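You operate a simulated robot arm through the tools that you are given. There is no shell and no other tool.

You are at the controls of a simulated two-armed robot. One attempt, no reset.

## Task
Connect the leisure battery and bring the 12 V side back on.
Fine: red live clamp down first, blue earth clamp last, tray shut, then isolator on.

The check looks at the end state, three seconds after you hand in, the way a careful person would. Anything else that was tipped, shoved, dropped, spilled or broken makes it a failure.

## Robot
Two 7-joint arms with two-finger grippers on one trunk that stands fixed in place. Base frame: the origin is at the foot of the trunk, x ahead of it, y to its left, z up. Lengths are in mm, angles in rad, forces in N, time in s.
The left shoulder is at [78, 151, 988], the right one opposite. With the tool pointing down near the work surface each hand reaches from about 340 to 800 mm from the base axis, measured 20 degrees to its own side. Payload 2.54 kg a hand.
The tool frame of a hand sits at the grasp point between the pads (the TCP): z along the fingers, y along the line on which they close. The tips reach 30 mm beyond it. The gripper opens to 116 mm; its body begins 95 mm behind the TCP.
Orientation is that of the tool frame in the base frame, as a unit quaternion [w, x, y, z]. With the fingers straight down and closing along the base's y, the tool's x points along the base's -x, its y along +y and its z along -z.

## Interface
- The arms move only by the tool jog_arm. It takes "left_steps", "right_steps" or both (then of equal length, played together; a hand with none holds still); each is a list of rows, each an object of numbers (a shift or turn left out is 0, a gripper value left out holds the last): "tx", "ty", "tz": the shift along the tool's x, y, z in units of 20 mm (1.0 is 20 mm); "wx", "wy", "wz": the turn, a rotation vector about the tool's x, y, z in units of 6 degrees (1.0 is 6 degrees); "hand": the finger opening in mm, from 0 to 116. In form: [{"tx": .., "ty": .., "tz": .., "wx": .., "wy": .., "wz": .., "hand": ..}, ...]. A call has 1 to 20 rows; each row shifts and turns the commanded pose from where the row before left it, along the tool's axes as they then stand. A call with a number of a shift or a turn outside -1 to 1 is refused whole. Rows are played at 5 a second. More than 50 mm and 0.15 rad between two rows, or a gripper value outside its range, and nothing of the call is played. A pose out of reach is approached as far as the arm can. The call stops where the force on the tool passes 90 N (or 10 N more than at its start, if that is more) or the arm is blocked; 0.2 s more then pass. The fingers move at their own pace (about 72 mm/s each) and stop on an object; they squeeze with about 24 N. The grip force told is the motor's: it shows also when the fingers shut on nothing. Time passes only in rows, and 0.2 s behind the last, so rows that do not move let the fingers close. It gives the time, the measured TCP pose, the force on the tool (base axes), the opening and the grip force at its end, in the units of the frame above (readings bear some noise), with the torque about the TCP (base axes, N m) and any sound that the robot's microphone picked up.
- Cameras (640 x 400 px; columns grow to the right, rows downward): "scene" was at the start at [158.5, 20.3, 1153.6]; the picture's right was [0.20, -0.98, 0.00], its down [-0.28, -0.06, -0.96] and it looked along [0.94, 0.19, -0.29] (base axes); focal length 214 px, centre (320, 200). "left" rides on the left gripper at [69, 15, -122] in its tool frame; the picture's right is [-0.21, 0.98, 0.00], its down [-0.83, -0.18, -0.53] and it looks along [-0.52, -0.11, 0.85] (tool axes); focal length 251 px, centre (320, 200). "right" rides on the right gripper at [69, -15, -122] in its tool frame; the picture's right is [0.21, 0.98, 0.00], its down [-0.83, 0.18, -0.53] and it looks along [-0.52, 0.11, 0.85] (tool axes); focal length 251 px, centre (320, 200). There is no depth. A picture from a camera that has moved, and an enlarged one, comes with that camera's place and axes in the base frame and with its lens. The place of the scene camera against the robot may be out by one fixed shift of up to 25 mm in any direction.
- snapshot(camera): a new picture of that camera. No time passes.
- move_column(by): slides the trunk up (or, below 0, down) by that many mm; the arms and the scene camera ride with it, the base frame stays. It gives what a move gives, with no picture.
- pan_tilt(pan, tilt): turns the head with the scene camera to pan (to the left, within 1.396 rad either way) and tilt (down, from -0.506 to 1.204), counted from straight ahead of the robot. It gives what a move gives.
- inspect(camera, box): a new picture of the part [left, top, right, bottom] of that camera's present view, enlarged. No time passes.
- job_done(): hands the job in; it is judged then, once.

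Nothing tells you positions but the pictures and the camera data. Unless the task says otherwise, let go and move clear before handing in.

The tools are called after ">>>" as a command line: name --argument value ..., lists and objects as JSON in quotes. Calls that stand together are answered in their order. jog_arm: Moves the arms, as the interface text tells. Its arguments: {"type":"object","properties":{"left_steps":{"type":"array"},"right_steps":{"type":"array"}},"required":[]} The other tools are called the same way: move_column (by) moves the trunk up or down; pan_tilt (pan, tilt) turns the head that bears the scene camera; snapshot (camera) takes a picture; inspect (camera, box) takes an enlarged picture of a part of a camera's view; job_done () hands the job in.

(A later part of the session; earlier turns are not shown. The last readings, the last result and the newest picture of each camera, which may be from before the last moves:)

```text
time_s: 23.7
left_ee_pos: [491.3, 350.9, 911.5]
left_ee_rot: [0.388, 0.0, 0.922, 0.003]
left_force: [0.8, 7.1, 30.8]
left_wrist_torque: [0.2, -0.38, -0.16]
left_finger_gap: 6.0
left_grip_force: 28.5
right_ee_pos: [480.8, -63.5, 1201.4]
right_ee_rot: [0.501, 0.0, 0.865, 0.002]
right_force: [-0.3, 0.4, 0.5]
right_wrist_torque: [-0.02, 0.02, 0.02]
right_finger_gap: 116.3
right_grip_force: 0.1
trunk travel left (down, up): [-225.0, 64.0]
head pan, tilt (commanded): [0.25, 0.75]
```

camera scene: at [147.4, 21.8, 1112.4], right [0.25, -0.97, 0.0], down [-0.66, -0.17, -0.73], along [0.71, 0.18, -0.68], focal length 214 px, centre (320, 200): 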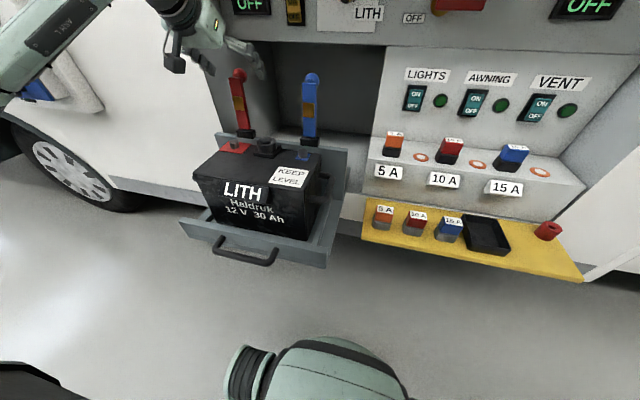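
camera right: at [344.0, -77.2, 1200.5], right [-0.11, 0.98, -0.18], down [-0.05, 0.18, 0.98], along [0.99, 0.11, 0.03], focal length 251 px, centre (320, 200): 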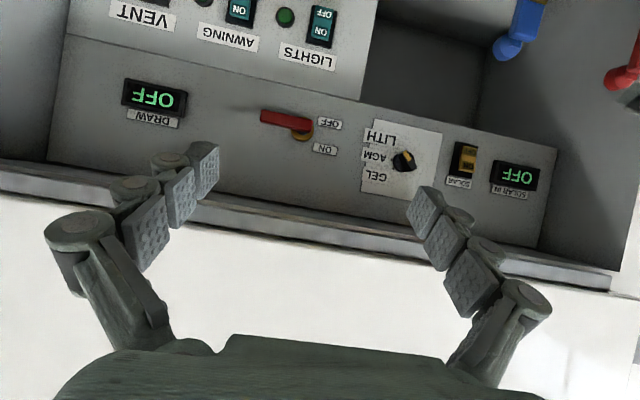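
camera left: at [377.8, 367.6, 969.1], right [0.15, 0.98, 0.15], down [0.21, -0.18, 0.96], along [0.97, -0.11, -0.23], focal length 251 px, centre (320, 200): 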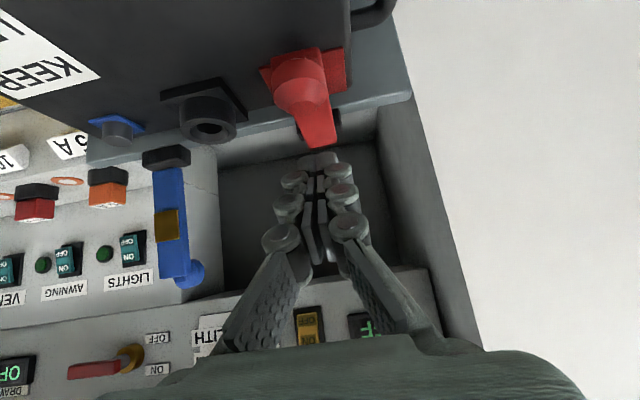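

31 N down with no further travel: the red clamp is seated. I lift off and check it.

>>> jog_arm --left_steps '[{"tx": -0.5, "tz": -0.5}, {"tx": -0.9, "tz": -0.9}, {"tx": -0.9, "tz": -0.9}, {"tx": -0.9, "tz": -0.9}, {}]'

>>> snapshot --camera "left"

>>> inspect --camera "scene" --box '[180, 60, 360, 200]'

```text
time_s: 24.9
left_ee_pos: [489.8, 351.8, 997.3]
left_ee_rot: [0.383, 0.0, 0.924, 0.0]
left_force: [0.4, -0.5, 0.5]
left_wrist_torque: [0.0, -0.02, -0.02]
left_finger_gap: 0.0
left_grip_force: 28.3
right_ee_pos: [482.9, -62.2, 1202.1]
right_ee_rot: [0.5, 0.0, 0.866, 0.0]
right_force: [0.9, 0.2, 0.8]
right_wrist_torque: [0.03, 0.03, 0.0]
right_finger_gap: 116.0
right_grip_force: 0.1
trunk travel left (down, up): [-225.0, 64.0]
head pan, tilt (commanded): [0.25, 0.75]
```

```text
taken
camera left: at [356.0, 366.5, 1034.1], right [0.15, 0.98, 0.15], down [0.21, -0.18, 0.96], along [0.97, -0.11, -0.23], focal length 251 px, centre (320, 200)
```

left: 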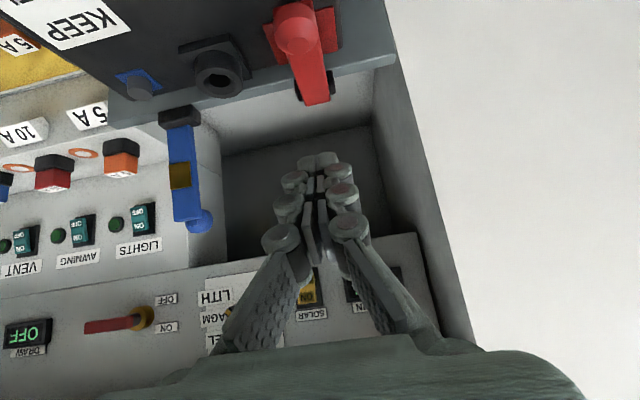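

```text
2.86 times, centred on (270, 130) of scene
camera zoom: at [147.5, 21.8, 1112.4], right [0.25, -0.97, 0.0], down [-0.66, -0.17, -0.73], along [0.71, 0.18, -0.68], focal length 613 px, centre (463, 400)
```

zoom: 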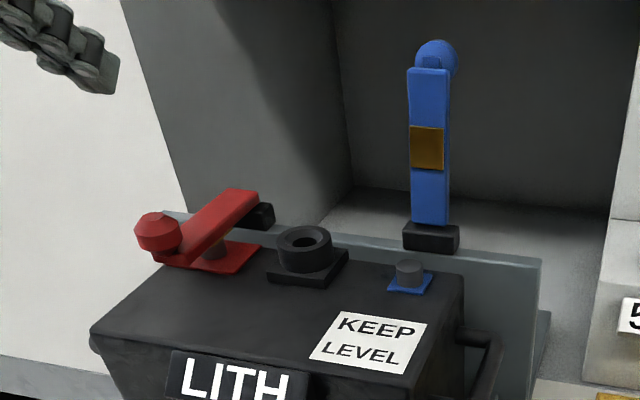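

Red is down and seated. Next the blue clamp: I lift, shift to y≈174, steepen the fingers to ~70° and go over to behind the blue knob (≈[653,174,964]).

>>> jog_arm --left_steps '[{"tx": -0.75, "tz": -0.75, "ty": -0.9}, {"tx": -0.75, "tz": -0.75, "ty": -0.9}, {"tx": -0.73, "tz": -0.73, "ty": -0.9}, {"ty": -1}, {"ty": -1}, {"ty": -1}, {"ty": -1}, {"ty": -1}, {"ty": -1}, {"ty": -0.2, "wy": 1}, {"wy": 1}, {"wy": 1}, {"wy": 1}, {"wy": 0.17}, {}]'

>>> snapshot --camera "left"

>>> snapshot --camera "scene"

```text
time_s: 28.1
left_ee_pos: [491.5, 173.0, 1059.8]
left_ee_rot: [0.173, -0.001, 0.985, 0.0]
left_force: [0.2, -0.4, -0.6]
left_wrist_torque: [0.04, 0.01, 0.01]
left_finger_gap: 0.0
left_grip_force: 28.2
right_ee_pos: [483.6, -63.1, 1199.9]
right_ee_rot: [0.5, 0.0, 0.866, 0.0]
right_force: [0.2, -0.4, 0.5]
right_wrist_torque: [-0.04, 0.02, 0.0]
right_finger_gap: 115.9
right_grip_force: 0.0
trunk travel left (down, up): [-225.0, 64.0]
head pan, tilt (commanded): [0.25, 0.75]
```

```text
taken
camera left: at [386.3, 188.8, 1150.5], right [0.2, 0.98, 0.07], down [0.59, -0.18, 0.78], along [0.78, -0.11, -0.62], focal length 251 px, centre (320, 200)
```

left: 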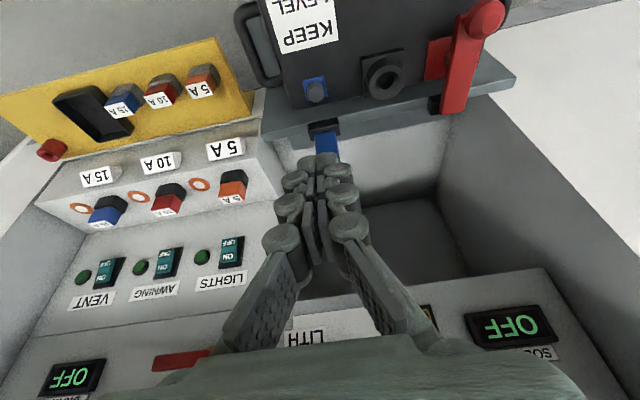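

```text
taken
camera scene: at [147.4, 21.8, 1112.4], right [0.25, -0.97, 0.0], down [-0.66, -0.17, -0.73], along [0.71, 0.18, -0.68], focal length 214 px, centre (320, 200)
```

scene: 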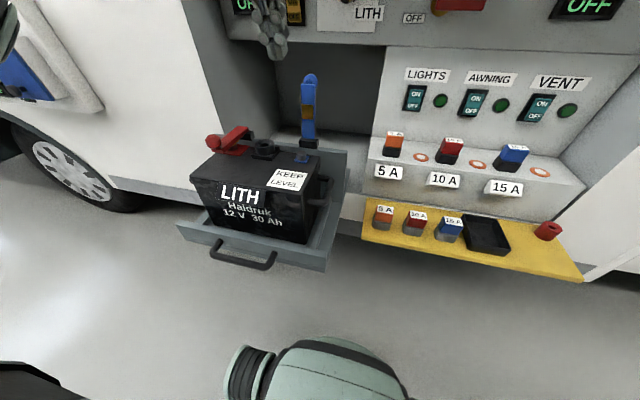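

Clear path over the blue knob; moving to above and behind it.

>>> jog_arm --left_steps '[{"tx": -0.882, "tz": 0.427}, {"tx": -0.882, "tz": 0.427}, {"tx": -0.882, "tz": 0.427}, {"tx": -0.882, "tz": 0.427}, {"tx": -0.882, "tz": 0.427}, {"tx": -0.882, "tz": 0.427}, {"tx": -0.882, "tz": 0.427}, {"tx": -0.882, "tz": 0.427}, {"tx": -0.882, "tz": 0.427}, {"tx": -0.882, "tz": 0.427}, {}]'

>>> snapshot --camera "left"

>>> snapshot --camera "scene"

>>> snapshot --camera "right"

```text
time_s: 30.5
left_ee_pos: [686.8, 174.0, 1041.1]
left_ee_rot: [0.174, 0.0, 0.985, -0.001]
left_force: [0.6, 0.1, 0.3]
left_wrist_torque: [-0.01, 0.02, 0.02]
left_finger_gap: 0.0
left_grip_force: 28.3
right_ee_pos: [483.2, -62.3, 1200.8]
right_ee_rot: [0.5, 0.0, 0.866, 0.001]
right_force: [-0.1, -0.2, 0.5]
right_wrist_torque: [0.0, -0.03, -0.02]
right_finger_gap: 115.9
right_grip_force: 0.1
trunk travel left (down, up): [-225.0, 64.0]
head pan, tilt (commanded): [0.25, 0.75]
```

```text
taken
camera left: at [580.9, 189.0, 1131.4], right [0.2, 0.98, 0.07], down [0.59, -0.18, 0.78], along [0.78, -0.11, -0.62], focal length 251 px, centre (320, 200)
```

left: 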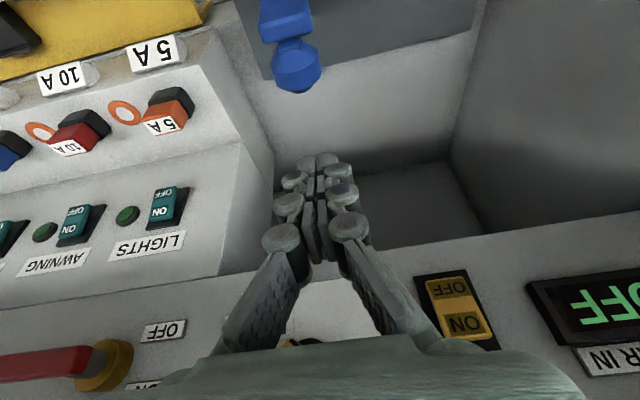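

```text
taken
camera scene: at [147.4, 21.8, 1112.4], right [0.25, -0.97, 0.0], down [-0.66, -0.17, -0.73], along [0.71, 0.18, -0.68], focal length 214 px, centre (320, 200)
```

scene: 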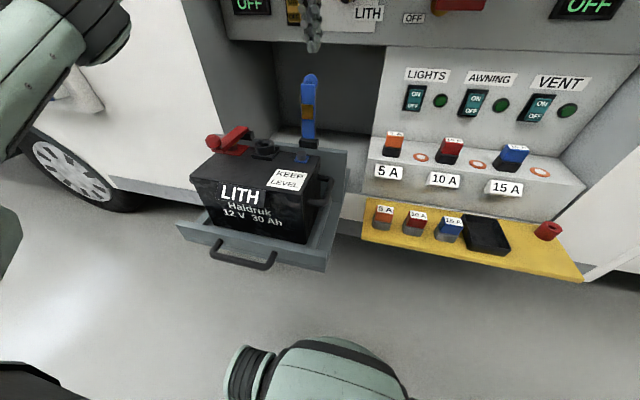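

```text
taken
camera right: at [344.1, -77.2, 1200.5], right [-0.11, 0.98, -0.18], down [-0.05, 0.18, 0.98], along [0.99, 0.11, 0.03], focal length 251 px, centre (320, 200)
```

right: 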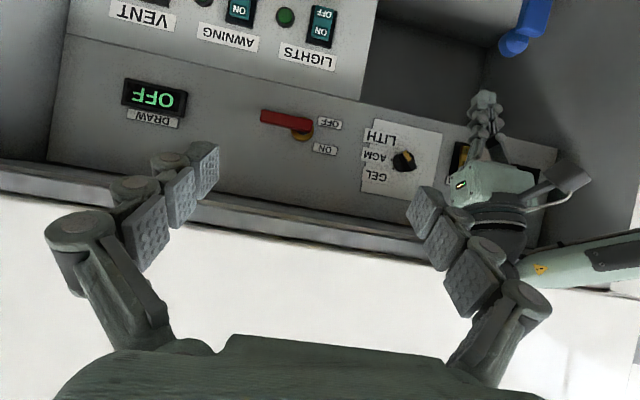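

The blue knob is at ≈[651,173,965]. I lower behind it and begin the forward push in small steps.

>>> jog_arm --left_steps '[{"tx": 0.333, "tz": 0.82}, {"tx": 0.333, "tz": 0.82}, {"tx": 0.333, "tz": 0.82}, {"tx": 0.352, "tz": -0.128}, {"tx": 0.352, "tz": -0.128}, {}]'

>>> snapshot --camera "left"

>>> inspect --camera "scene" --box '[200, 20, 380, 180]'

```text
time_s: 31.9
left_ee_pos: [667.7, 172.1, 986.5]
left_ee_rot: [0.173, -0.001, 0.985, 0.0]
left_force: [1.8, -0.2, 2.2]
left_wrist_torque: [0.01, -0.02, 0.02]
left_finger_gap: 0.0
left_grip_force: 28.6
right_ee_pos: [483.3, -63.0, 1201.0]
right_ee_rot: [0.5, 0.0, 0.866, 0.0]
right_force: [-0.4, 0.3, -0.1]
right_wrist_torque: [0.01, -0.01, -0.01]
right_finger_gap: 116.0
right_grip_force: 0.0
trunk travel left (down, up): [-225.0, 64.0]
head pan, tilt (commanded): [0.25, 0.75]
```

```text
taken
camera left: at [561.7, 188.6, 1077.9], right [0.2, 0.98, 0.07], down [0.59, -0.18, 0.78], along [0.78, -0.11, -0.62], focal length 251 px, centre (320, 200)
```

left: 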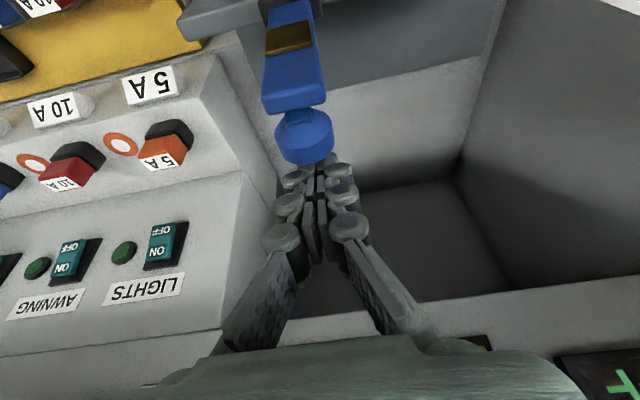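

```text
2.50 times, centred on (290, 100) of scene
camera zoom: at [147.4, 21.8, 1112.4], right [0.25, -0.97, 0.0], down [-0.66, -0.17, -0.73], along [0.71, 0.18, -0.68], focal length 536 px, centre (395, 450)
```

zoom: 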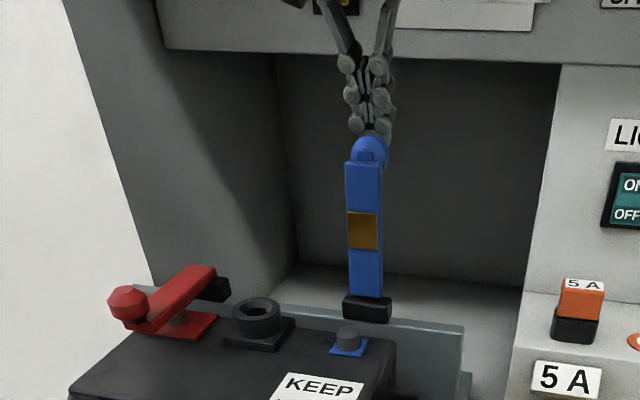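

Contact made behind the blue knob. I continue the push along the arc.

>>> jog_arm --left_steps '[{"tx": 0.398, "tz": -0.222}, {"tx": 0.398, "tz": -0.222}, {"tx": 0.411, "tz": -0.158}, {"tx": 0.411, "tz": -0.157}, {"tx": 0.427, "tz": -0.1}, {"tx": 0.427, "tz": -0.1}, {"tx": 0.439, "tz": -0.037}, {"tx": 0.439, "tz": -0.037}, {"tx": 0.439, "tz": 0.021}, {"tx": 0.439, "tz": 0.022}, {}]'

>>> snapshot --camera "left"

>>> inspect --camera "scene" --box '[200, 20, 380, 180]'

```text
time_s: 34.3
left_ee_pos: [582.2, 172.2, 975.4]
left_ee_rot: [0.174, -0.001, 0.985, 0.0]
left_force: [0.3, -0.4, 0.5]
left_wrist_torque: [-0.03, -0.01, -0.01]
left_finger_gap: 0.0
left_grip_force: 28.2
right_ee_pos: [482.6, -63.3, 1200.0]
right_ee_rot: [0.5, 0.0, 0.866, 0.001]
right_force: [-0.5, -0.6, 0.2]
right_wrist_torque: [0.01, -0.01, -0.01]
right_finger_gap: 116.0
right_grip_force: 0.0
trunk travel left (down, up): [-225.0, 64.0]
head pan, tilt (commanded): [0.25, 0.75]
```

```text
taken
camera left: at [477.0, 188.6, 1066.7], right [0.2, 0.98, 0.07], down [0.59, -0.18, 0.78], along [0.78, -0.11, -0.62], focal length 251 px, centre (320, 200)
```

left: 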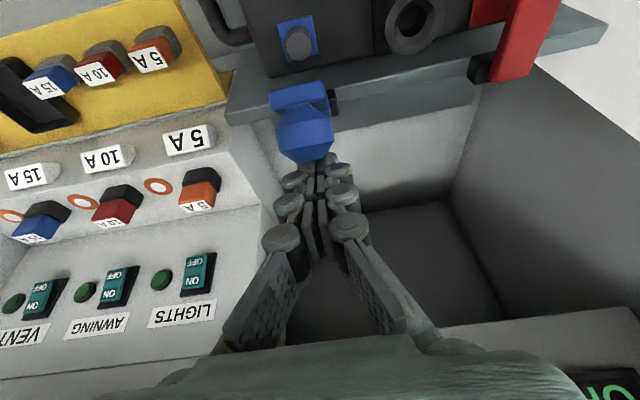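

```text
2.50 times, centred on (290, 100) of scene
camera zoom: at [147.4, 21.8, 1112.4], right [0.25, -0.97, 0.0], down [-0.66, -0.17, -0.73], along [0.71, 0.18, -0.68], focal length 536 px, centre (395, 450)
```

zoom: 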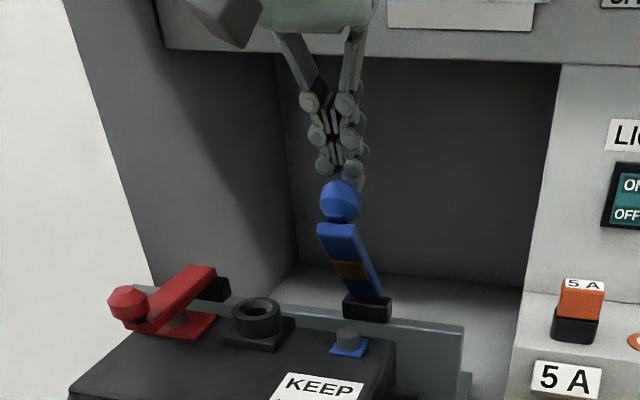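

Blue lever is swinging over nicely with the tray still. Continuing.

>>> jog_arm --left_steps '[{"tx": 0.433, "tz": 0.085}, {"tx": 0.433, "tz": 0.085}, {"tx": 0.414, "tz": 0.143}, {"tx": 0.414, "tz": 0.143}, {"tx": 0.393, "tz": 0.2}, {"tx": 0.393, "tz": 0.2}, {}]'

>>> snapshot --camera "left"

>>> inspect --camera "scene" --box '[200, 20, 380, 180]'

```text
time_s: 35.9
left_ee_pos: [542.4, 174.0, 942.6]
left_ee_rot: [0.174, -0.001, 0.985, 0.0]
left_force: [0.4, -0.2, 0.5]
left_wrist_torque: [-0.03, 0.02, 0.02]
left_finger_gap: 0.0
left_grip_force: 28.6
right_ee_pos: [482.1, -62.3, 1200.0]
right_ee_rot: [0.5, 0.0, 0.866, 0.0]
right_force: [-0.2, 0.4, 0.2]
right_wrist_torque: [-0.03, 0.02, 0.0]
right_finger_gap: 116.1
right_grip_force: 0.1
trunk travel left (down, up): [-225.0, 64.0]
head pan, tilt (commanded): [0.25, 0.75]
```

```text
taken
camera left: at [437.1, 189.0, 1033.8], right [0.2, 0.98, 0.07], down [0.59, -0.18, 0.78], along [0.78, -0.11, -0.62], focal length 251 px, centre (320, 200)
```

left: 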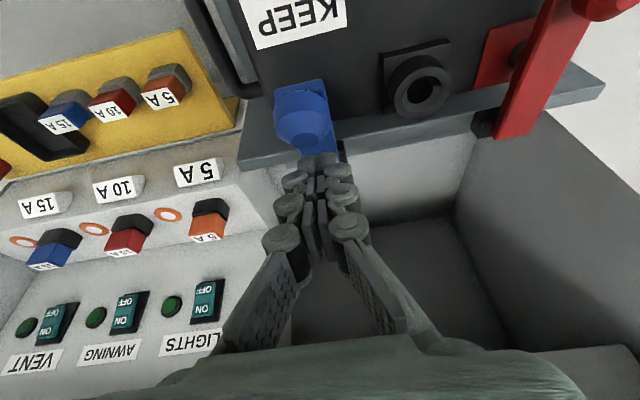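

```text
2.50 times, centred on (290, 100) of scene
camera zoom: at [147.4, 21.8, 1112.4], right [0.25, -0.97, 0.0], down [-0.66, -0.17, -0.73], along [0.71, 0.18, -0.68], focal length 536 px, centre (395, 450)
```

zoom: 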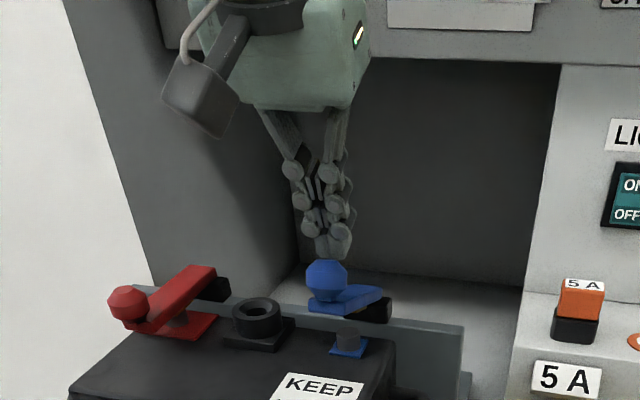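

Blue lever is nearly down. I shift over the knob and press it down from above.

>>> jog_arm --left_steps '[{"tx": 0.402, "tz": 0.287}, {"tx": 0.402, "tz": 0.287}, {"tx": 0.47, "tz": -0.171}, {"tx": 0.47, "tz": -0.171}, {}]'

>>> snapshot --camera "left"

>>> inspect --camera "scene" --box '[200, 40, 380, 200]'

```text
time_s: 37.1
left_ee_pos: [511.5, 173.6, 926.8]
left_ee_rot: [0.173, 0.0, 0.985, 0.0]
left_force: [0.9, -0.4, -0.6]
left_wrist_torque: [-0.03, -0.03, 0.0]
left_finger_gap: 0.0
left_grip_force: 29.1
right_ee_pos: [483.3, -61.8, 1199.6]
right_ee_rot: [0.5, 0.0, 0.866, 0.0]
right_force: [-0.9, 0.6, -0.2]
right_wrist_torque: [0.0, -0.02, 0.0]
right_finger_gap: 116.1
right_grip_force: 0.0
trunk travel left (down, up): [-225.0, 64.0]
head pan, tilt (commanded): [0.25, 0.75]
```

```text
taken
camera left: at [405.3, 188.3, 1018.1], right [0.2, 0.98, 0.07], down [0.59, -0.18, 0.78], along [0.78, -0.11, -0.62], focal length 251 px, centre (320, 200)
```

left: 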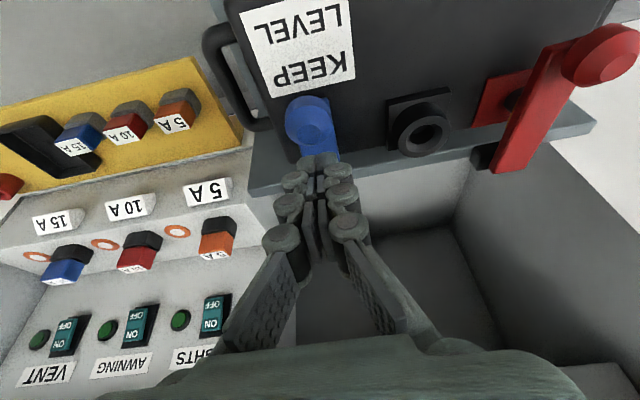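

```text
2.50 times, centred on (290, 120) of scene
camera zoom: at [147.4, 21.8, 1112.4], right [0.25, -0.97, 0.0], down [-0.66, -0.17, -0.73], along [0.71, 0.18, -0.68], focal length 536 px, centre (395, 400)
```

zoom: 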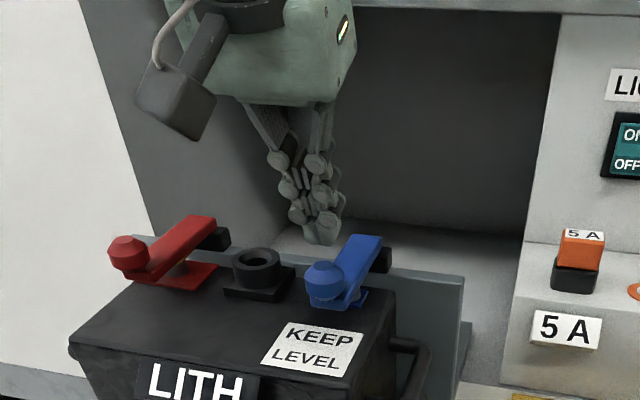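

The blue clamp dropped onto its post. I position the fingertips over its knob and press to confirm it is seated.

>>> jog_arm --left_steps '[{"tx": 0.846, "tz": -0.308}, {"tx": 0.137, "tz": 0.376}, {"tx": 0.034, "tz": 0.094}, {"tx": 0.034, "tz": 0.094}, {}]'

>>> jog_arm --left_steps '[{"tx": 0.034, "tz": 0.094}, {"tx": 0.034, "tz": 0.094}, {}]'

>>> inspect --camera "scene" --box '[200, 80, 360, 200]'

```text
time_s: 38.3
left_ee_pos: [491.4, 172.6, 914.7]
left_ee_rot: [0.174, -0.001, 0.985, 0.0]
left_force: [0.1, 1.1, 0.2]
left_wrist_torque: [-0.02, 0.0, -0.03]
left_finger_gap: 0.0
left_grip_force: 28.7
right_ee_pos: [483.1, -62.1, 1200.6]
right_ee_rot: [0.5, 0.0, 0.866, 0.0]
right_force: [0.2, 0.5, 0.1]
right_wrist_torque: [-0.02, 0.01, -0.01]
right_finger_gap: 116.2
right_grip_force: 0.1
trunk travel left (down, up): [-225.0, 64.0]
head pan, tilt (commanded): [0.25, 0.75]
```

```text
time_s: 39.1
left_ee_pos: [493.4, 173.3, 911.1]
left_ee_rot: [0.173, -0.001, 0.985, 0.0]
left_force: [-0.9, 1.4, 4.5]
left_wrist_torque: [0.06, -0.02, 0.02]
left_finger_gap: 0.0
left_grip_force: 28.9
right_ee_pos: [483.0, -62.0, 1199.8]
right_ee_rot: [0.5, 0.0, 0.866, 0.0]
right_force: [0.1, 0.0, -0.3]
right_wrist_torque: [0.01, -0.02, 0.0]
right_finger_gap: 116.2
right_grip_force: 0.0
trunk travel left (down, up): [-225.0, 64.0]
head pan, tilt (commanded): [0.25, 0.75]
```

```text
3.33 times, centred on (280, 140) of scene
camera zoom: at [147.1, 21.8, 1112.5], right [0.25, -0.97, 0.0], down [-0.66, -0.17, -0.73], along [0.71, 0.18, -0.68], focal length 715 px, centre (453, 400)
```

zoom: 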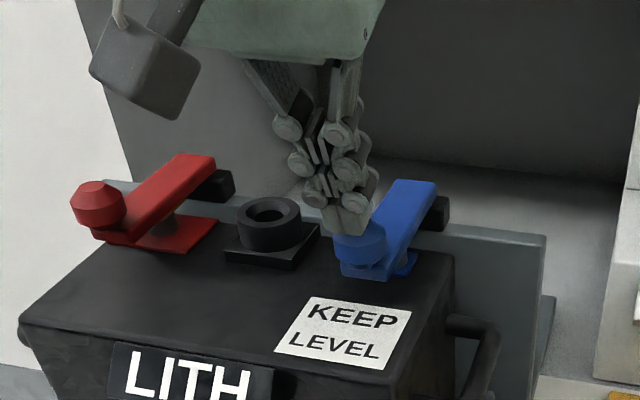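

>>> jog_arm --left_steps '[{"tx": 0.034, "tz": 0.094}, {"tx": 0.034, "tz": 0.094}, {}]'

>>> jog_arm --left_steps '[{"tx": 0.017, "tz": 0.047}, {"tx": 0.017, "tz": 0.047}, {}]'

>>> inspect --camera "scene" --box '[200, 80, 360, 200]'

```text
time_s: 39.9
left_ee_pos: [493.0, 173.4, 909.0]
left_ee_rot: [0.177, -0.001, 0.984, -0.001]
left_force: [0.1, 3.5, 24.3]
left_wrist_torque: [0.06, -0.2, -0.03]
left_finger_gap: 6.0
left_grip_force: 28.7
right_ee_pos: [481.3, -62.6, 1201.3]
right_ee_rot: [0.502, 0.0, 0.865, 0.001]
right_force: [0.5, 0.6, -0.3]
right_wrist_torque: [-0.01, 0.02, 0.0]
right_finger_gap: 116.0
right_grip_force: 0.0
trunk travel left (down, up): [-225.0, 64.0]
head pan, tilt (commanded): [0.25, 0.75]
```

```text
time_s: 40.7
left_ee_pos: [492.7, 172.4, 909.7]
left_ee_rot: [0.178, -0.001, 0.984, 0.0]
left_force: [1.3, 8.6, 37.0]
left_wrist_torque: [0.14, -0.34, 0.12]
left_finger_gap: 6.2
left_grip_force: 28.4
right_ee_pos: [479.3, -62.9, 1202.3]
right_ee_rot: [0.501, 0.001, 0.865, 0.001]
right_force: [-0.2, 0.6, -0.6]
right_wrist_torque: [0.01, 0.0, 0.02]
right_finger_gap: 115.7
right_grip_force: 0.1
trunk travel left (down, up): [-225.0, 64.0]
head pan, tilt (commanded): [0.25, 0.75]
```

```text
3.33 times, centred on (280, 140) of scene
camera zoom: at [145.0, 21.6, 1113.0], right [0.25, -0.97, 0.0], down [-0.66, -0.17, -0.73], along [0.71, 0.18, -0.68], focal length 715 px, centre (453, 400)
```

zoom: 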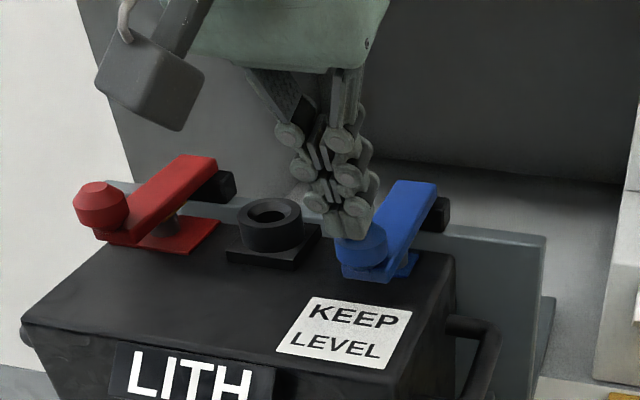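

Blue holds 37 N without moving – seated. I lift clear and check both clamps from the left camera.

>>> jog_arm --left_steps '[{"tx": -0.17, "tz": -0.47}, {"tx": -0.34, "tz": -0.94}, {"tx": -0.34, "tz": -0.94}, {"tx": -0.34, "tz": -0.94}, {"tx": -0.34, "tz": -0.94}, {"ty": 0.9}, {"ty": 0.9}, {"ty": 0.9}, {"ty": 0.9}, {"ty": 0.9}, {}]'

>>> snapshot --camera "left"

>>> inspect --camera "scene" --box '[170, 90, 370, 290]'

```text
time_s: 43.1
left_ee_pos: [493.3, 264.1, 995.7]
left_ee_rot: [0.174, -0.001, 0.985, 0.0]
left_force: [-0.5, -0.6, -0.4]
left_wrist_torque: [0.0, -0.03, 0.0]
left_finger_gap: 0.2
left_grip_force: 29.1
right_ee_pos: [482.1, -61.9, 1200.0]
right_ee_rot: [0.5, 0.001, 0.866, 0.0]
right_force: [-0.8, -0.2, 0.1]
right_wrist_torque: [-0.01, 0.0, 0.01]
right_finger_gap: 116.2
right_grip_force: 0.1
trunk travel left (down, up): [-225.0, 64.0]
head pan, tilt (commanded): [0.25, 0.75]
```

```text
taken
camera left: at [387.0, 279.7, 1086.9], right [0.2, 0.98, 0.07], down [0.59, -0.18, 0.78], along [0.78, -0.11, -0.62], focal length 251 px, centre (320, 200)
```

left: 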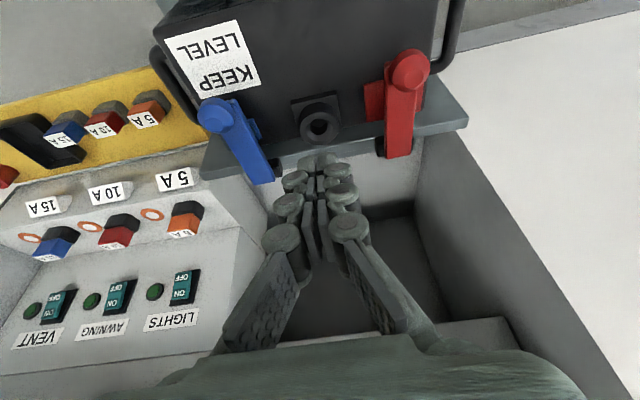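

```text
2.00 times, centred on (270, 190) of scene
camera zoom: at [147.4, 21.9, 1112.4], right [0.25, -0.97, 0.0], down [-0.66, -0.17, -0.73], along [0.71, 0.18, -0.68], focal length 429 px, centre (420, 220)
```

zoom: 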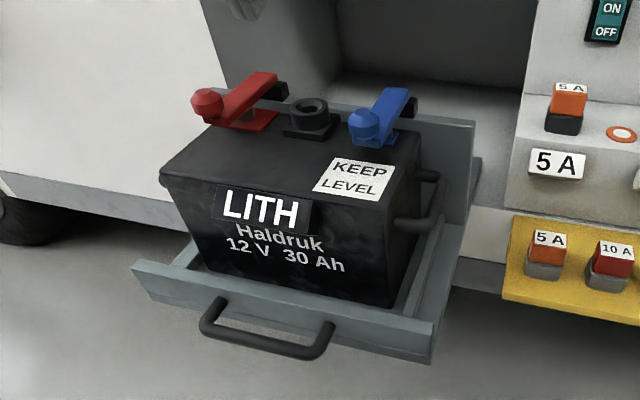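

Both clamps are down on their posts. Now the tray: its handle bar is at ≈[351,263,673] with the front plate at x≈403. I back the left hand off toward the robot and turn the fingers straight down to push the handle bar from the front.

>>> jog_arm --left_steps '[{"tx": 0.903, "tz": -0.329}, {"tx": 0.903, "tz": -0.329}, {"tx": 0.903, "tz": -0.329}, {"tx": 0.903, "tz": -0.329}, {"tx": 0.903, "tz": -0.329}, {"tx": 0.903, "tz": -0.329}, {"tx": 0.903, "tz": -0.329}, {"tx": 0.903, "tz": -0.329}, {"tx": 0.903, "tz": -0.329}, {"wy": 1}, {"wy": 1}, {"wy": 1}, {"wy": 0.33}, {}]'

>>> snapshot --camera "left"

>>> snapshot --camera "scene"

```text
time_s: 46.1
left_ee_pos: [319.6, 262.4, 995.7]
left_ee_rot: [0.001, 0.0, 1.0, 0.0]
left_force: [0.5, 0.0, 0.3]
left_wrist_torque: [0.02, 0.0, 0.03]
left_finger_gap: 0.0
left_grip_force: 28.8
right_ee_pos: [482.4, -61.7, 1199.7]
right_ee_rot: [0.5, 0.0, 0.866, 0.0]
right_force: [0.2, 0.4, -0.1]
right_wrist_torque: [0.0, -0.01, 0.01]
right_finger_gap: 116.1
right_grip_force: 0.1
trunk travel left (down, up): [-225.0, 64.0]
head pan, tilt (commanded): [0.25, 0.75]
```

```text
taken
camera left: at [251.2, 278.5, 1116.7], right [0.21, 0.98, 0.0], down [0.83, -0.18, 0.53], along [0.52, -0.11, -0.85], focal length 251 px, centre (320, 200)
```

left: 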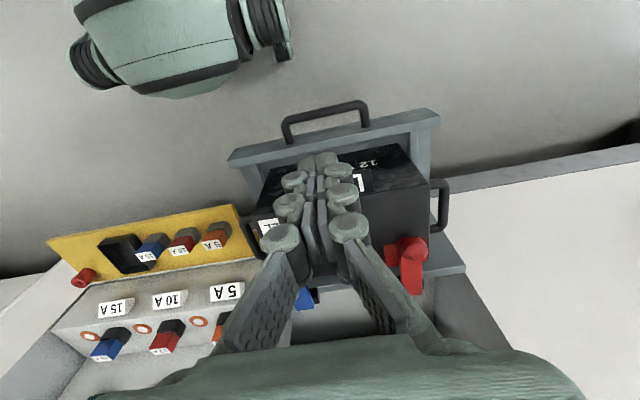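

```text
taken
camera scene: at [147.4, 21.8, 1112.4], right [0.25, -0.97, 0.0], down [-0.66, -0.17, -0.73], along [0.71, 0.18, -0.68], focal length 214 px, centre (320, 200)
```

scene: 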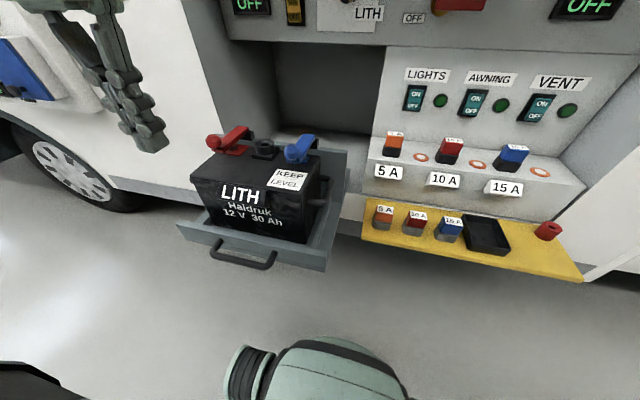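

The handle bar checks out at x≈352, y≈266. I lower the closed fingers in front of it, first part way.

>>> jog_arm --left_steps '[{"tz": 1, "ty": 0.18}, {"tz": 1}, {"tz": 1}, {"tz": 1}, {"tz": 1}, {"tz": 1}, {"tz": 1}, {"tz": 1}, {"tz": 1}, {"tz": 1}, {"tz": 1}, {}]'

>>> snapshot --camera "left"

>>> snapshot --camera "scene"

```text
time_s: 48.7
left_ee_pos: [322.9, 270.2, 774.7]
left_ee_rot: [-0.001, 0.0, 1.0, -0.002]
left_force: [0.1, -0.2, -0.1]
left_wrist_torque: [-0.02, 0.04, 0.02]
left_finger_gap: 0.0
left_grip_force: 28.4
left hand out of reach, approached as far as the arm can: row 11
right_ee_pos: [483.1, -62.6, 1199.4]
right_ee_rot: [0.5, 0.0, 0.866, 0.0]
right_force: [-0.2, 0.0, 1.1]
right_wrist_torque: [-0.02, 0.03, 0.02]
right_finger_gap: 116.2
right_grip_force: 0.0
trunk travel left (down, up): [-225.0, 64.0]
head pan, tilt (commanded): [0.25, 0.75]
```

```text
taken
camera left: at [254.9, 285.5, 896.6], right [0.21, 0.98, 0.0], down [0.83, -0.18, 0.53], along [0.52, -0.12, -0.85], focal length 251 px, centre (320, 200)
```

left: 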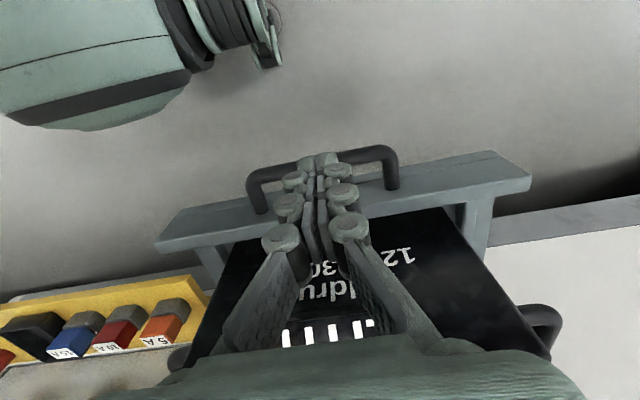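

```text
taken
camera scene: at [147.4, 21.8, 1112.4], right [0.25, -0.97, 0.0], down [-0.66, -0.17, -0.73], along [0.71, 0.18, -0.68], focal length 214 px, centre (320, 200)
```

scene: 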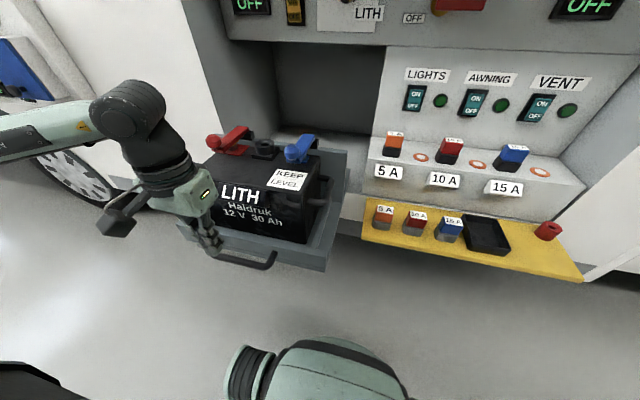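

The straight-down pose bottoms out here, so I'll raise the hand slightly and lower the trunk instead, which brings the fingers down in front of the handle bar.

>>> jog_arm --left_steps '[{"tz": -1}, {"tz": -0.5}, {}]'

>>> move_column --by -60

>>> snapshot --camera "left"

>>> snapshot --camera "scene"

>>> snapshot --camera "right"

```text
time_s: 49.5
left_ee_pos: [323.5, 269.8, 804.2]
left_ee_rot: [0.0, 0.0, 1.0, 0.0]
left_force: [-0.8, -0.1, -0.1]
left_wrist_torque: [0.02, -0.01, -0.01]
left_finger_gap: 0.0
left_grip_force: 28.3
right_ee_pos: [481.7, -62.6, 1200.5]
right_ee_rot: [0.5, 0.0, 0.866, 0.001]
right_force: [0.2, 1.4, 0.1]
right_wrist_torque: [0.02, -0.04, 0.01]
right_finger_gap: 116.0
right_grip_force: 0.0
trunk travel left (down, up): [-225.0, 64.0]
head pan, tilt (commanded): [0.25, 0.75]
```

```text
time_s: 50.5
left_ee_pos: [323.5, 268.5, 745.4]
left_ee_rot: [0.0, -0.001, 1.0, 0.0]
left_force: [-0.6, 0.7, 1.4]
left_wrist_torque: [0.0, 0.01, 0.04]
left_finger_gap: 0.0
left_grip_force: 28.6
right_ee_pos: [483.0, -63.3, 1141.3]
right_ee_rot: [0.501, 0.0, 0.865, 0.0]
right_force: [0.0, -0.1, 0.5]
right_wrist_torque: [0.01, 0.0, 0.01]
right_finger_gap: 115.9
right_grip_force: 0.0
trunk travel left (down, up): [-165.0, 124.0]
head pan, tilt (commanded): [0.25, 0.75]
```

```text
taken
camera left: at [255.4, 285.0, 867.3], right [0.21, 0.98, 0.0], down [0.83, -0.18, 0.53], along [0.52, -0.11, -0.85], focal length 251 px, centre (320, 200)
```

left: 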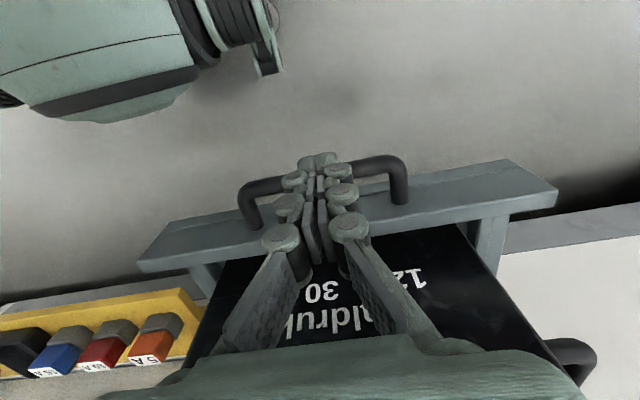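

```text
taken
camera scene: at [147.3, 21.8, 1052.5], right [0.25, -0.97, 0.0], down [-0.66, -0.17, -0.73], along [0.71, 0.18, -0.68], focal length 214 px, centre (320, 200)
```

scene: 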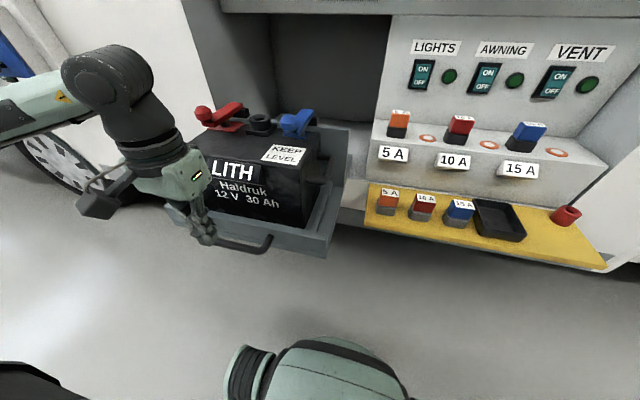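

```text
taken
camera right: at [343.9, -77.1, 1140.7], right [-0.11, 0.98, -0.18], down [-0.05, 0.18, 0.98], along [0.99, 0.11, 0.03], focal length 251 px, centre (320, 200)
```

right: 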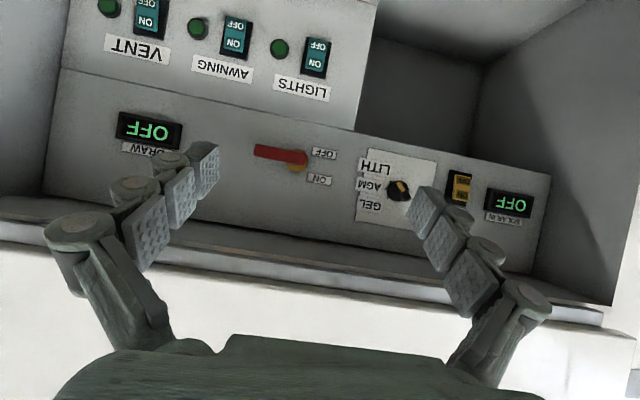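

The fingers are just in front of the bar (estimated x≈350, z≈655–673). I back off 10 mm for margin and lower the trunk further.

>>> jog_arm --left_steps '[{"tx": 0.5}, {}]'

>>> move_column --by -80

>>> snapshot --camera "left"

>>> snapshot --camera "scene"

```text
time_s: 51.1
left_ee_pos: [316.7, 270.0, 746.8]
left_ee_rot: [0.0, 0.0, 1.0, -0.001]
left_force: [0.6, -0.5, -0.1]
left_wrist_torque: [0.02, 0.05, -0.01]
left_finger_gap: 0.1
left_grip_force: 28.5
left hand out of reach, approached as far as the arm can: row 1
right_ee_pos: [483.6, -62.5, 1140.7]
right_ee_rot: [0.499, 0.0, 0.866, 0.0]
right_force: [0.6, 0.0, 0.5]
right_wrist_torque: [0.01, 0.01, -0.01]
right_finger_gap: 116.0
right_grip_force: 0.1
trunk travel left (down, up): [-165.0, 124.0]
head pan, tilt (commanded): [0.25, 0.75]
```

```text
time_s: 52.3
left_ee_pos: [318.3, 271.0, 665.3]
left_ee_rot: [-0.001, -0.001, 1.0, 0.0]
left_force: [-0.6, -0.5, 0.2]
left_wrist_torque: [0.0, -0.02, 0.03]
left_finger_gap: 0.0
left_grip_force: 28.8
right_ee_pos: [483.8, -61.9, 1060.7]
right_ee_rot: [0.501, 0.001, 0.866, 0.0]
right_force: [0.4, 1.1, 0.2]
right_wrist_torque: [0.01, -0.01, 0.0]
right_finger_gap: 116.2
right_grip_force: 0.1
trunk travel left (down, up): [-85.0, 204.0]
head pan, tilt (commanded): [0.25, 0.75]
```

```text
taken
camera left: at [250.0, 286.6, 787.9], right [0.21, 0.98, 0.0], down [0.83, -0.18, 0.53], along [0.52, -0.11, -0.85], focal length 251 px, centre (320, 200)
```

left: 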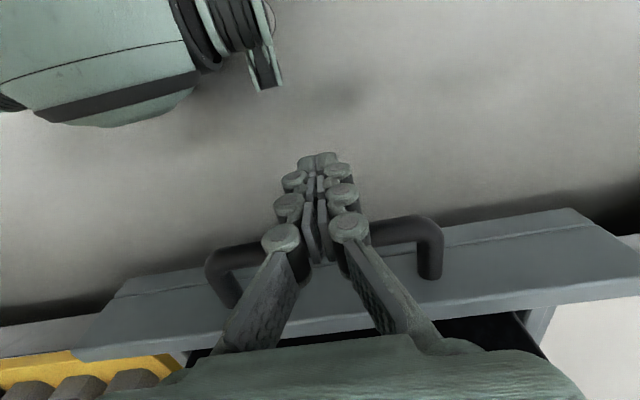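

```text
taken
camera scene: at [147.3, 21.8, 972.5], right [0.25, -0.97, 0.0], down [-0.66, -0.17, -0.73], along [0.71, 0.18, -0.68], focal length 214 px, centre (320, 200)
```

scene: 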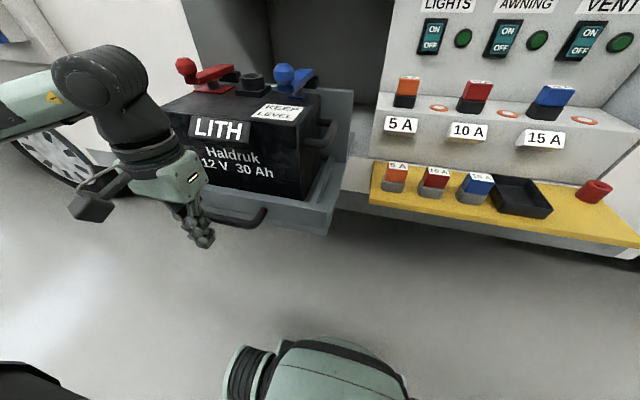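

The bar is at ≈[346,266,678], 10 mm ahead of the fingers. I start pushing the tray in, gently.

>>> jog_arm --left_steps '[{"tx": -0.3}, {"tx": -0.3}, {"tx": -0.3}, {"tx": -0.3}, {"tx": -0.3}, {"tx": -0.3}, {"tx": -0.3}, {}]'

>>> snapshot --camera "left"

>>> snapshot --camera "scene"

```text
time_s: 54.1
left_ee_pos: [359.8, 270.7, 665.7]
left_ee_rot: [-0.001, 0.0, 1.0, -0.001]
left_force: [-1.1, 0.7, 1.1]
left_wrist_torque: [-0.03, -0.01, 0.02]
left_finger_gap: 0.0
left_grip_force: 29.0
right_ee_pos: [483.7, -62.7, 1060.0]
right_ee_rot: [0.5, 0.0, 0.866, 0.0]
right_force: [-0.3, 0.2, -0.2]
right_wrist_torque: [0.0, -0.01, -0.01]
right_finger_gap: 115.9
right_grip_force: 0.1
trunk travel left (down, up): [-85.0, 204.0]
head pan, tilt (commanded): [0.25, 0.75]
```

```text
taken
camera left: at [292.2, 286.4, 787.8], right [0.21, 0.98, 0.0], down [0.83, -0.18, 0.53], along [0.52, -0.11, -0.85], focal length 251 px, centre (320, 200)
```

left: 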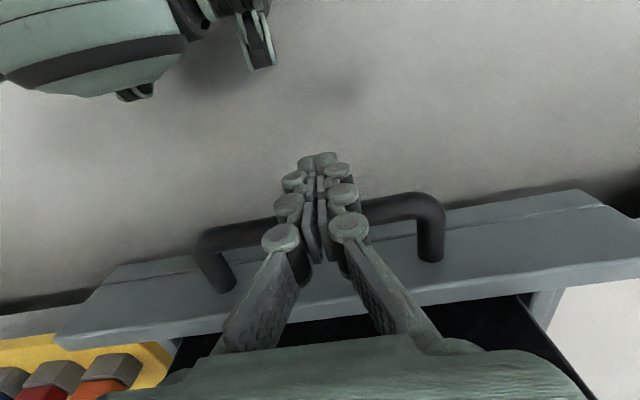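

```text
taken
camera scene: at [147.4, 21.8, 972.4], right [0.25, -0.97, 0.0], down [-0.66, -0.17, -0.73], along [0.71, 0.18, -0.68], focal length 214 px, centre (320, 200)
```

scene: 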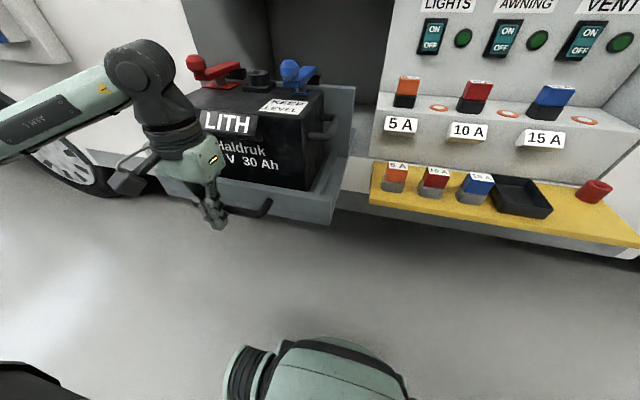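

The tray rolls in with almost no force. Continuing in measured chunks.

>>> jog_arm --left_steps '[{"tx": -0.4}, {"tx": -0.4}, {"tx": -0.4}, {"tx": -0.4}, {"tx": -0.4}, {"tx": -0.4}, {"tx": -0.4}, {"tx": -0.4}, {"tx": -0.4}, {"tx": -0.4}, {"tx": -0.4}, {"tx": -0.4}, {}]'

>>> snapshot --camera "left"

>>> snapshot --camera "scene"

```text
time_s: 56.9
left_ee_pos: [454.7, 270.7, 663.5]
left_ee_rot: [-0.001, -0.001, 1.0, 0.0]
left_force: [-0.2, -0.1, 0.2]
left_wrist_torque: [0.01, 0.0, 0.01]
left_finger_gap: 0.0
left_grip_force: 28.7
right_ee_pos: [481.7, -62.6, 1060.0]
right_ee_rot: [0.5, 0.001, 0.866, 0.0]
right_force: [-0.5, -0.3, -0.3]
right_wrist_torque: [0.04, -0.03, 0.01]
right_finger_gap: 116.0
right_grip_force: 0.0
trunk travel left (down, up): [-85.0, 204.0]
head pan, tilt (commanded): [0.25, 0.75]
```

```text
taken
camera left: at [387.4, 287.0, 786.3], right [0.21, 0.98, 0.0], down [0.83, -0.18, 0.53], along [0.52, -0.11, -0.85], focal length 251 px, centre (320, 200)
```

left: 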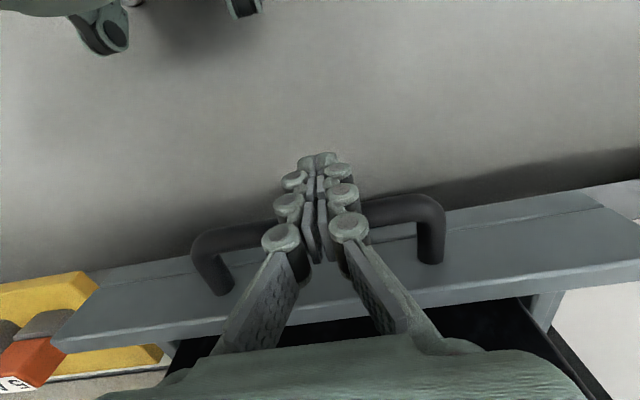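

```text
taken
camera scene: at [147.4, 21.8, 972.4], right [0.25, -0.97, 0.0], down [-0.66, -0.17, -0.73], along [0.71, 0.18, -0.68], focal length 214 px, centre (320, 200)
```

scene: 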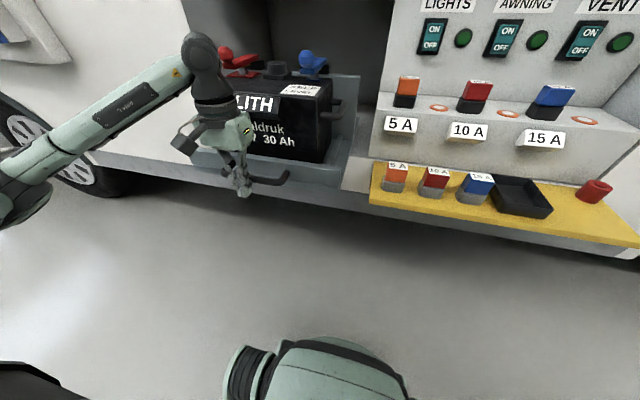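

Tray is about a third in, all clear. Continuing the push.

>>> jog_arm --left_steps '[{"tx": -0.4}, {"tx": -0.4}, {"tx": -0.4}, {"tx": -0.4}, {"tx": -0.4}, {"tx": -0.4}, {"tx": -0.4}, {"tx": -0.4}, {"tx": -0.4}, {"tx": -0.4}, {}]'

>>> snapshot --camera "left"

>>> snapshot --camera "scene"

```text
time_s: 59.3
left_ee_pos: [535.2, 271.5, 665.5]
left_ee_rot: [-0.001, 0.0, 1.0, 0.0]
left_force: [0.2, 0.2, -0.1]
left_wrist_torque: [0.0, -0.02, 0.02]
left_finger_gap: 0.0
left_grip_force: 28.7
right_ee_pos: [482.7, -63.0, 1060.6]
right_ee_rot: [0.5, 0.0, 0.866, 0.0]
right_force: [0.2, -0.1, 0.4]
right_wrist_torque: [0.0, -0.01, -0.01]
right_finger_gap: 116.1
right_grip_force: 0.0
trunk travel left (down, up): [-85.0, 204.0]
head pan, tilt (commanded): [0.25, 0.75]
```

```text
taken
camera left: at [467.8, 286.8, 787.7], right [0.21, 0.98, 0.0], down [0.83, -0.18, 0.53], along [0.52, -0.11, -0.85], focal length 251 px, centre (320, 200)
```

left: 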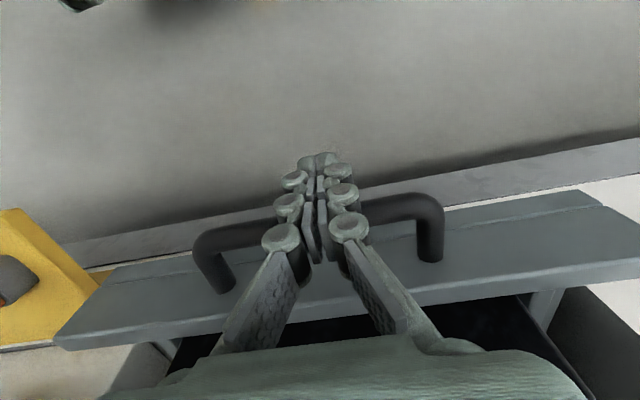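

```text
taken
camera scene: at [147.4, 21.8, 972.4], right [0.25, -0.97, 0.0], down [-0.66, -0.17, -0.73], along [0.71, 0.18, -0.68], focal length 214 px, centre (320, 200)
```

scene: 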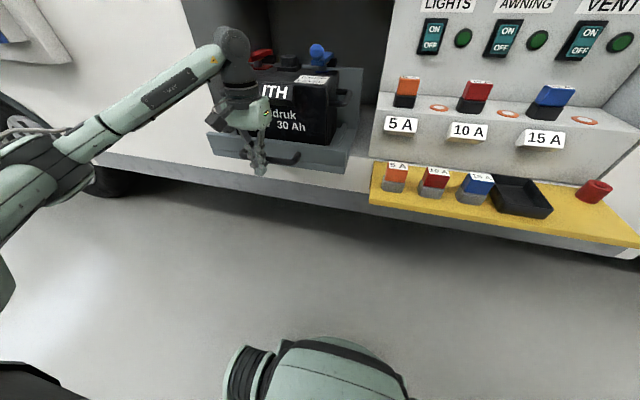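

Still no resistance. Continuing in smaller chunks as it nears home.

>>> jog_arm --left_steps '[{"tx": -0.35}, {"tx": -0.35}, {"tx": -0.35}, {"tx": -0.35}, {"tx": -0.35}, {"tx": -0.35}, {"tx": -0.35}, {"tx": -0.35}, {}]'

>>> snapshot --camera "left"

>>> snapshot --camera "scene"

```text
time_s: 61.3
left_ee_pos: [593.2, 271.7, 666.5]
left_ee_rot: [-0.002, -0.001, 1.0, 0.0]
left_force: [0.0, 0.1, -0.7]
left_wrist_torque: [-0.01, -0.01, -0.01]
left_finger_gap: 0.0
left_grip_force: 29.0
right_ee_pos: [483.3, -61.2, 1060.2]
right_ee_rot: [0.5, 0.001, 0.866, 0.0]
right_force: [0.6, -1.1, -0.1]
right_wrist_torque: [-0.02, 0.01, 0.0]
right_finger_gap: 116.0
right_grip_force: 0.0
trunk travel left (down, up): [-85.0, 204.0]
head pan, tilt (commanded): [0.25, 0.75]
```

```text
taken
camera left: at [524.7, 287.3, 788.0], right [0.21, 0.98, 0.0], down [0.83, -0.18, 0.53], along [0.52, -0.11, -0.85], focal length 251 px, centre (320, 200)
```

left: 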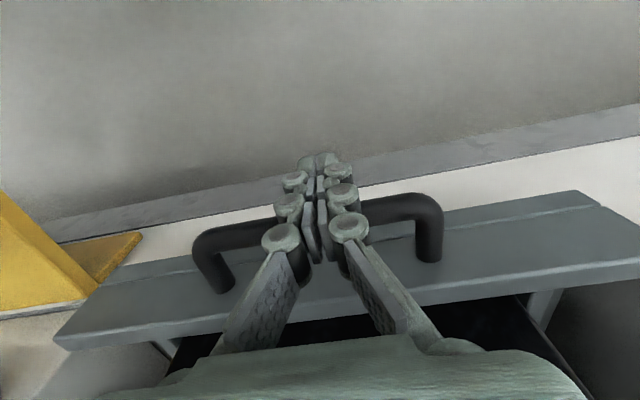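

```text
taken
camera scene: at [147.4, 21.8, 972.4], right [0.25, -0.97, 0.0], down [-0.66, -0.17, -0.73], along [0.71, 0.18, -0.68], focal length 214 px, centre (320, 200)
```

scene: 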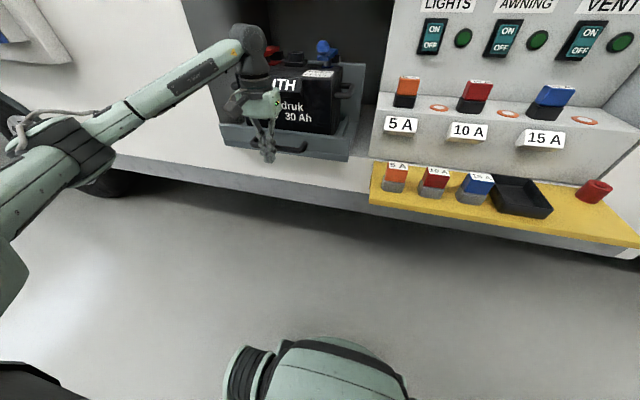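

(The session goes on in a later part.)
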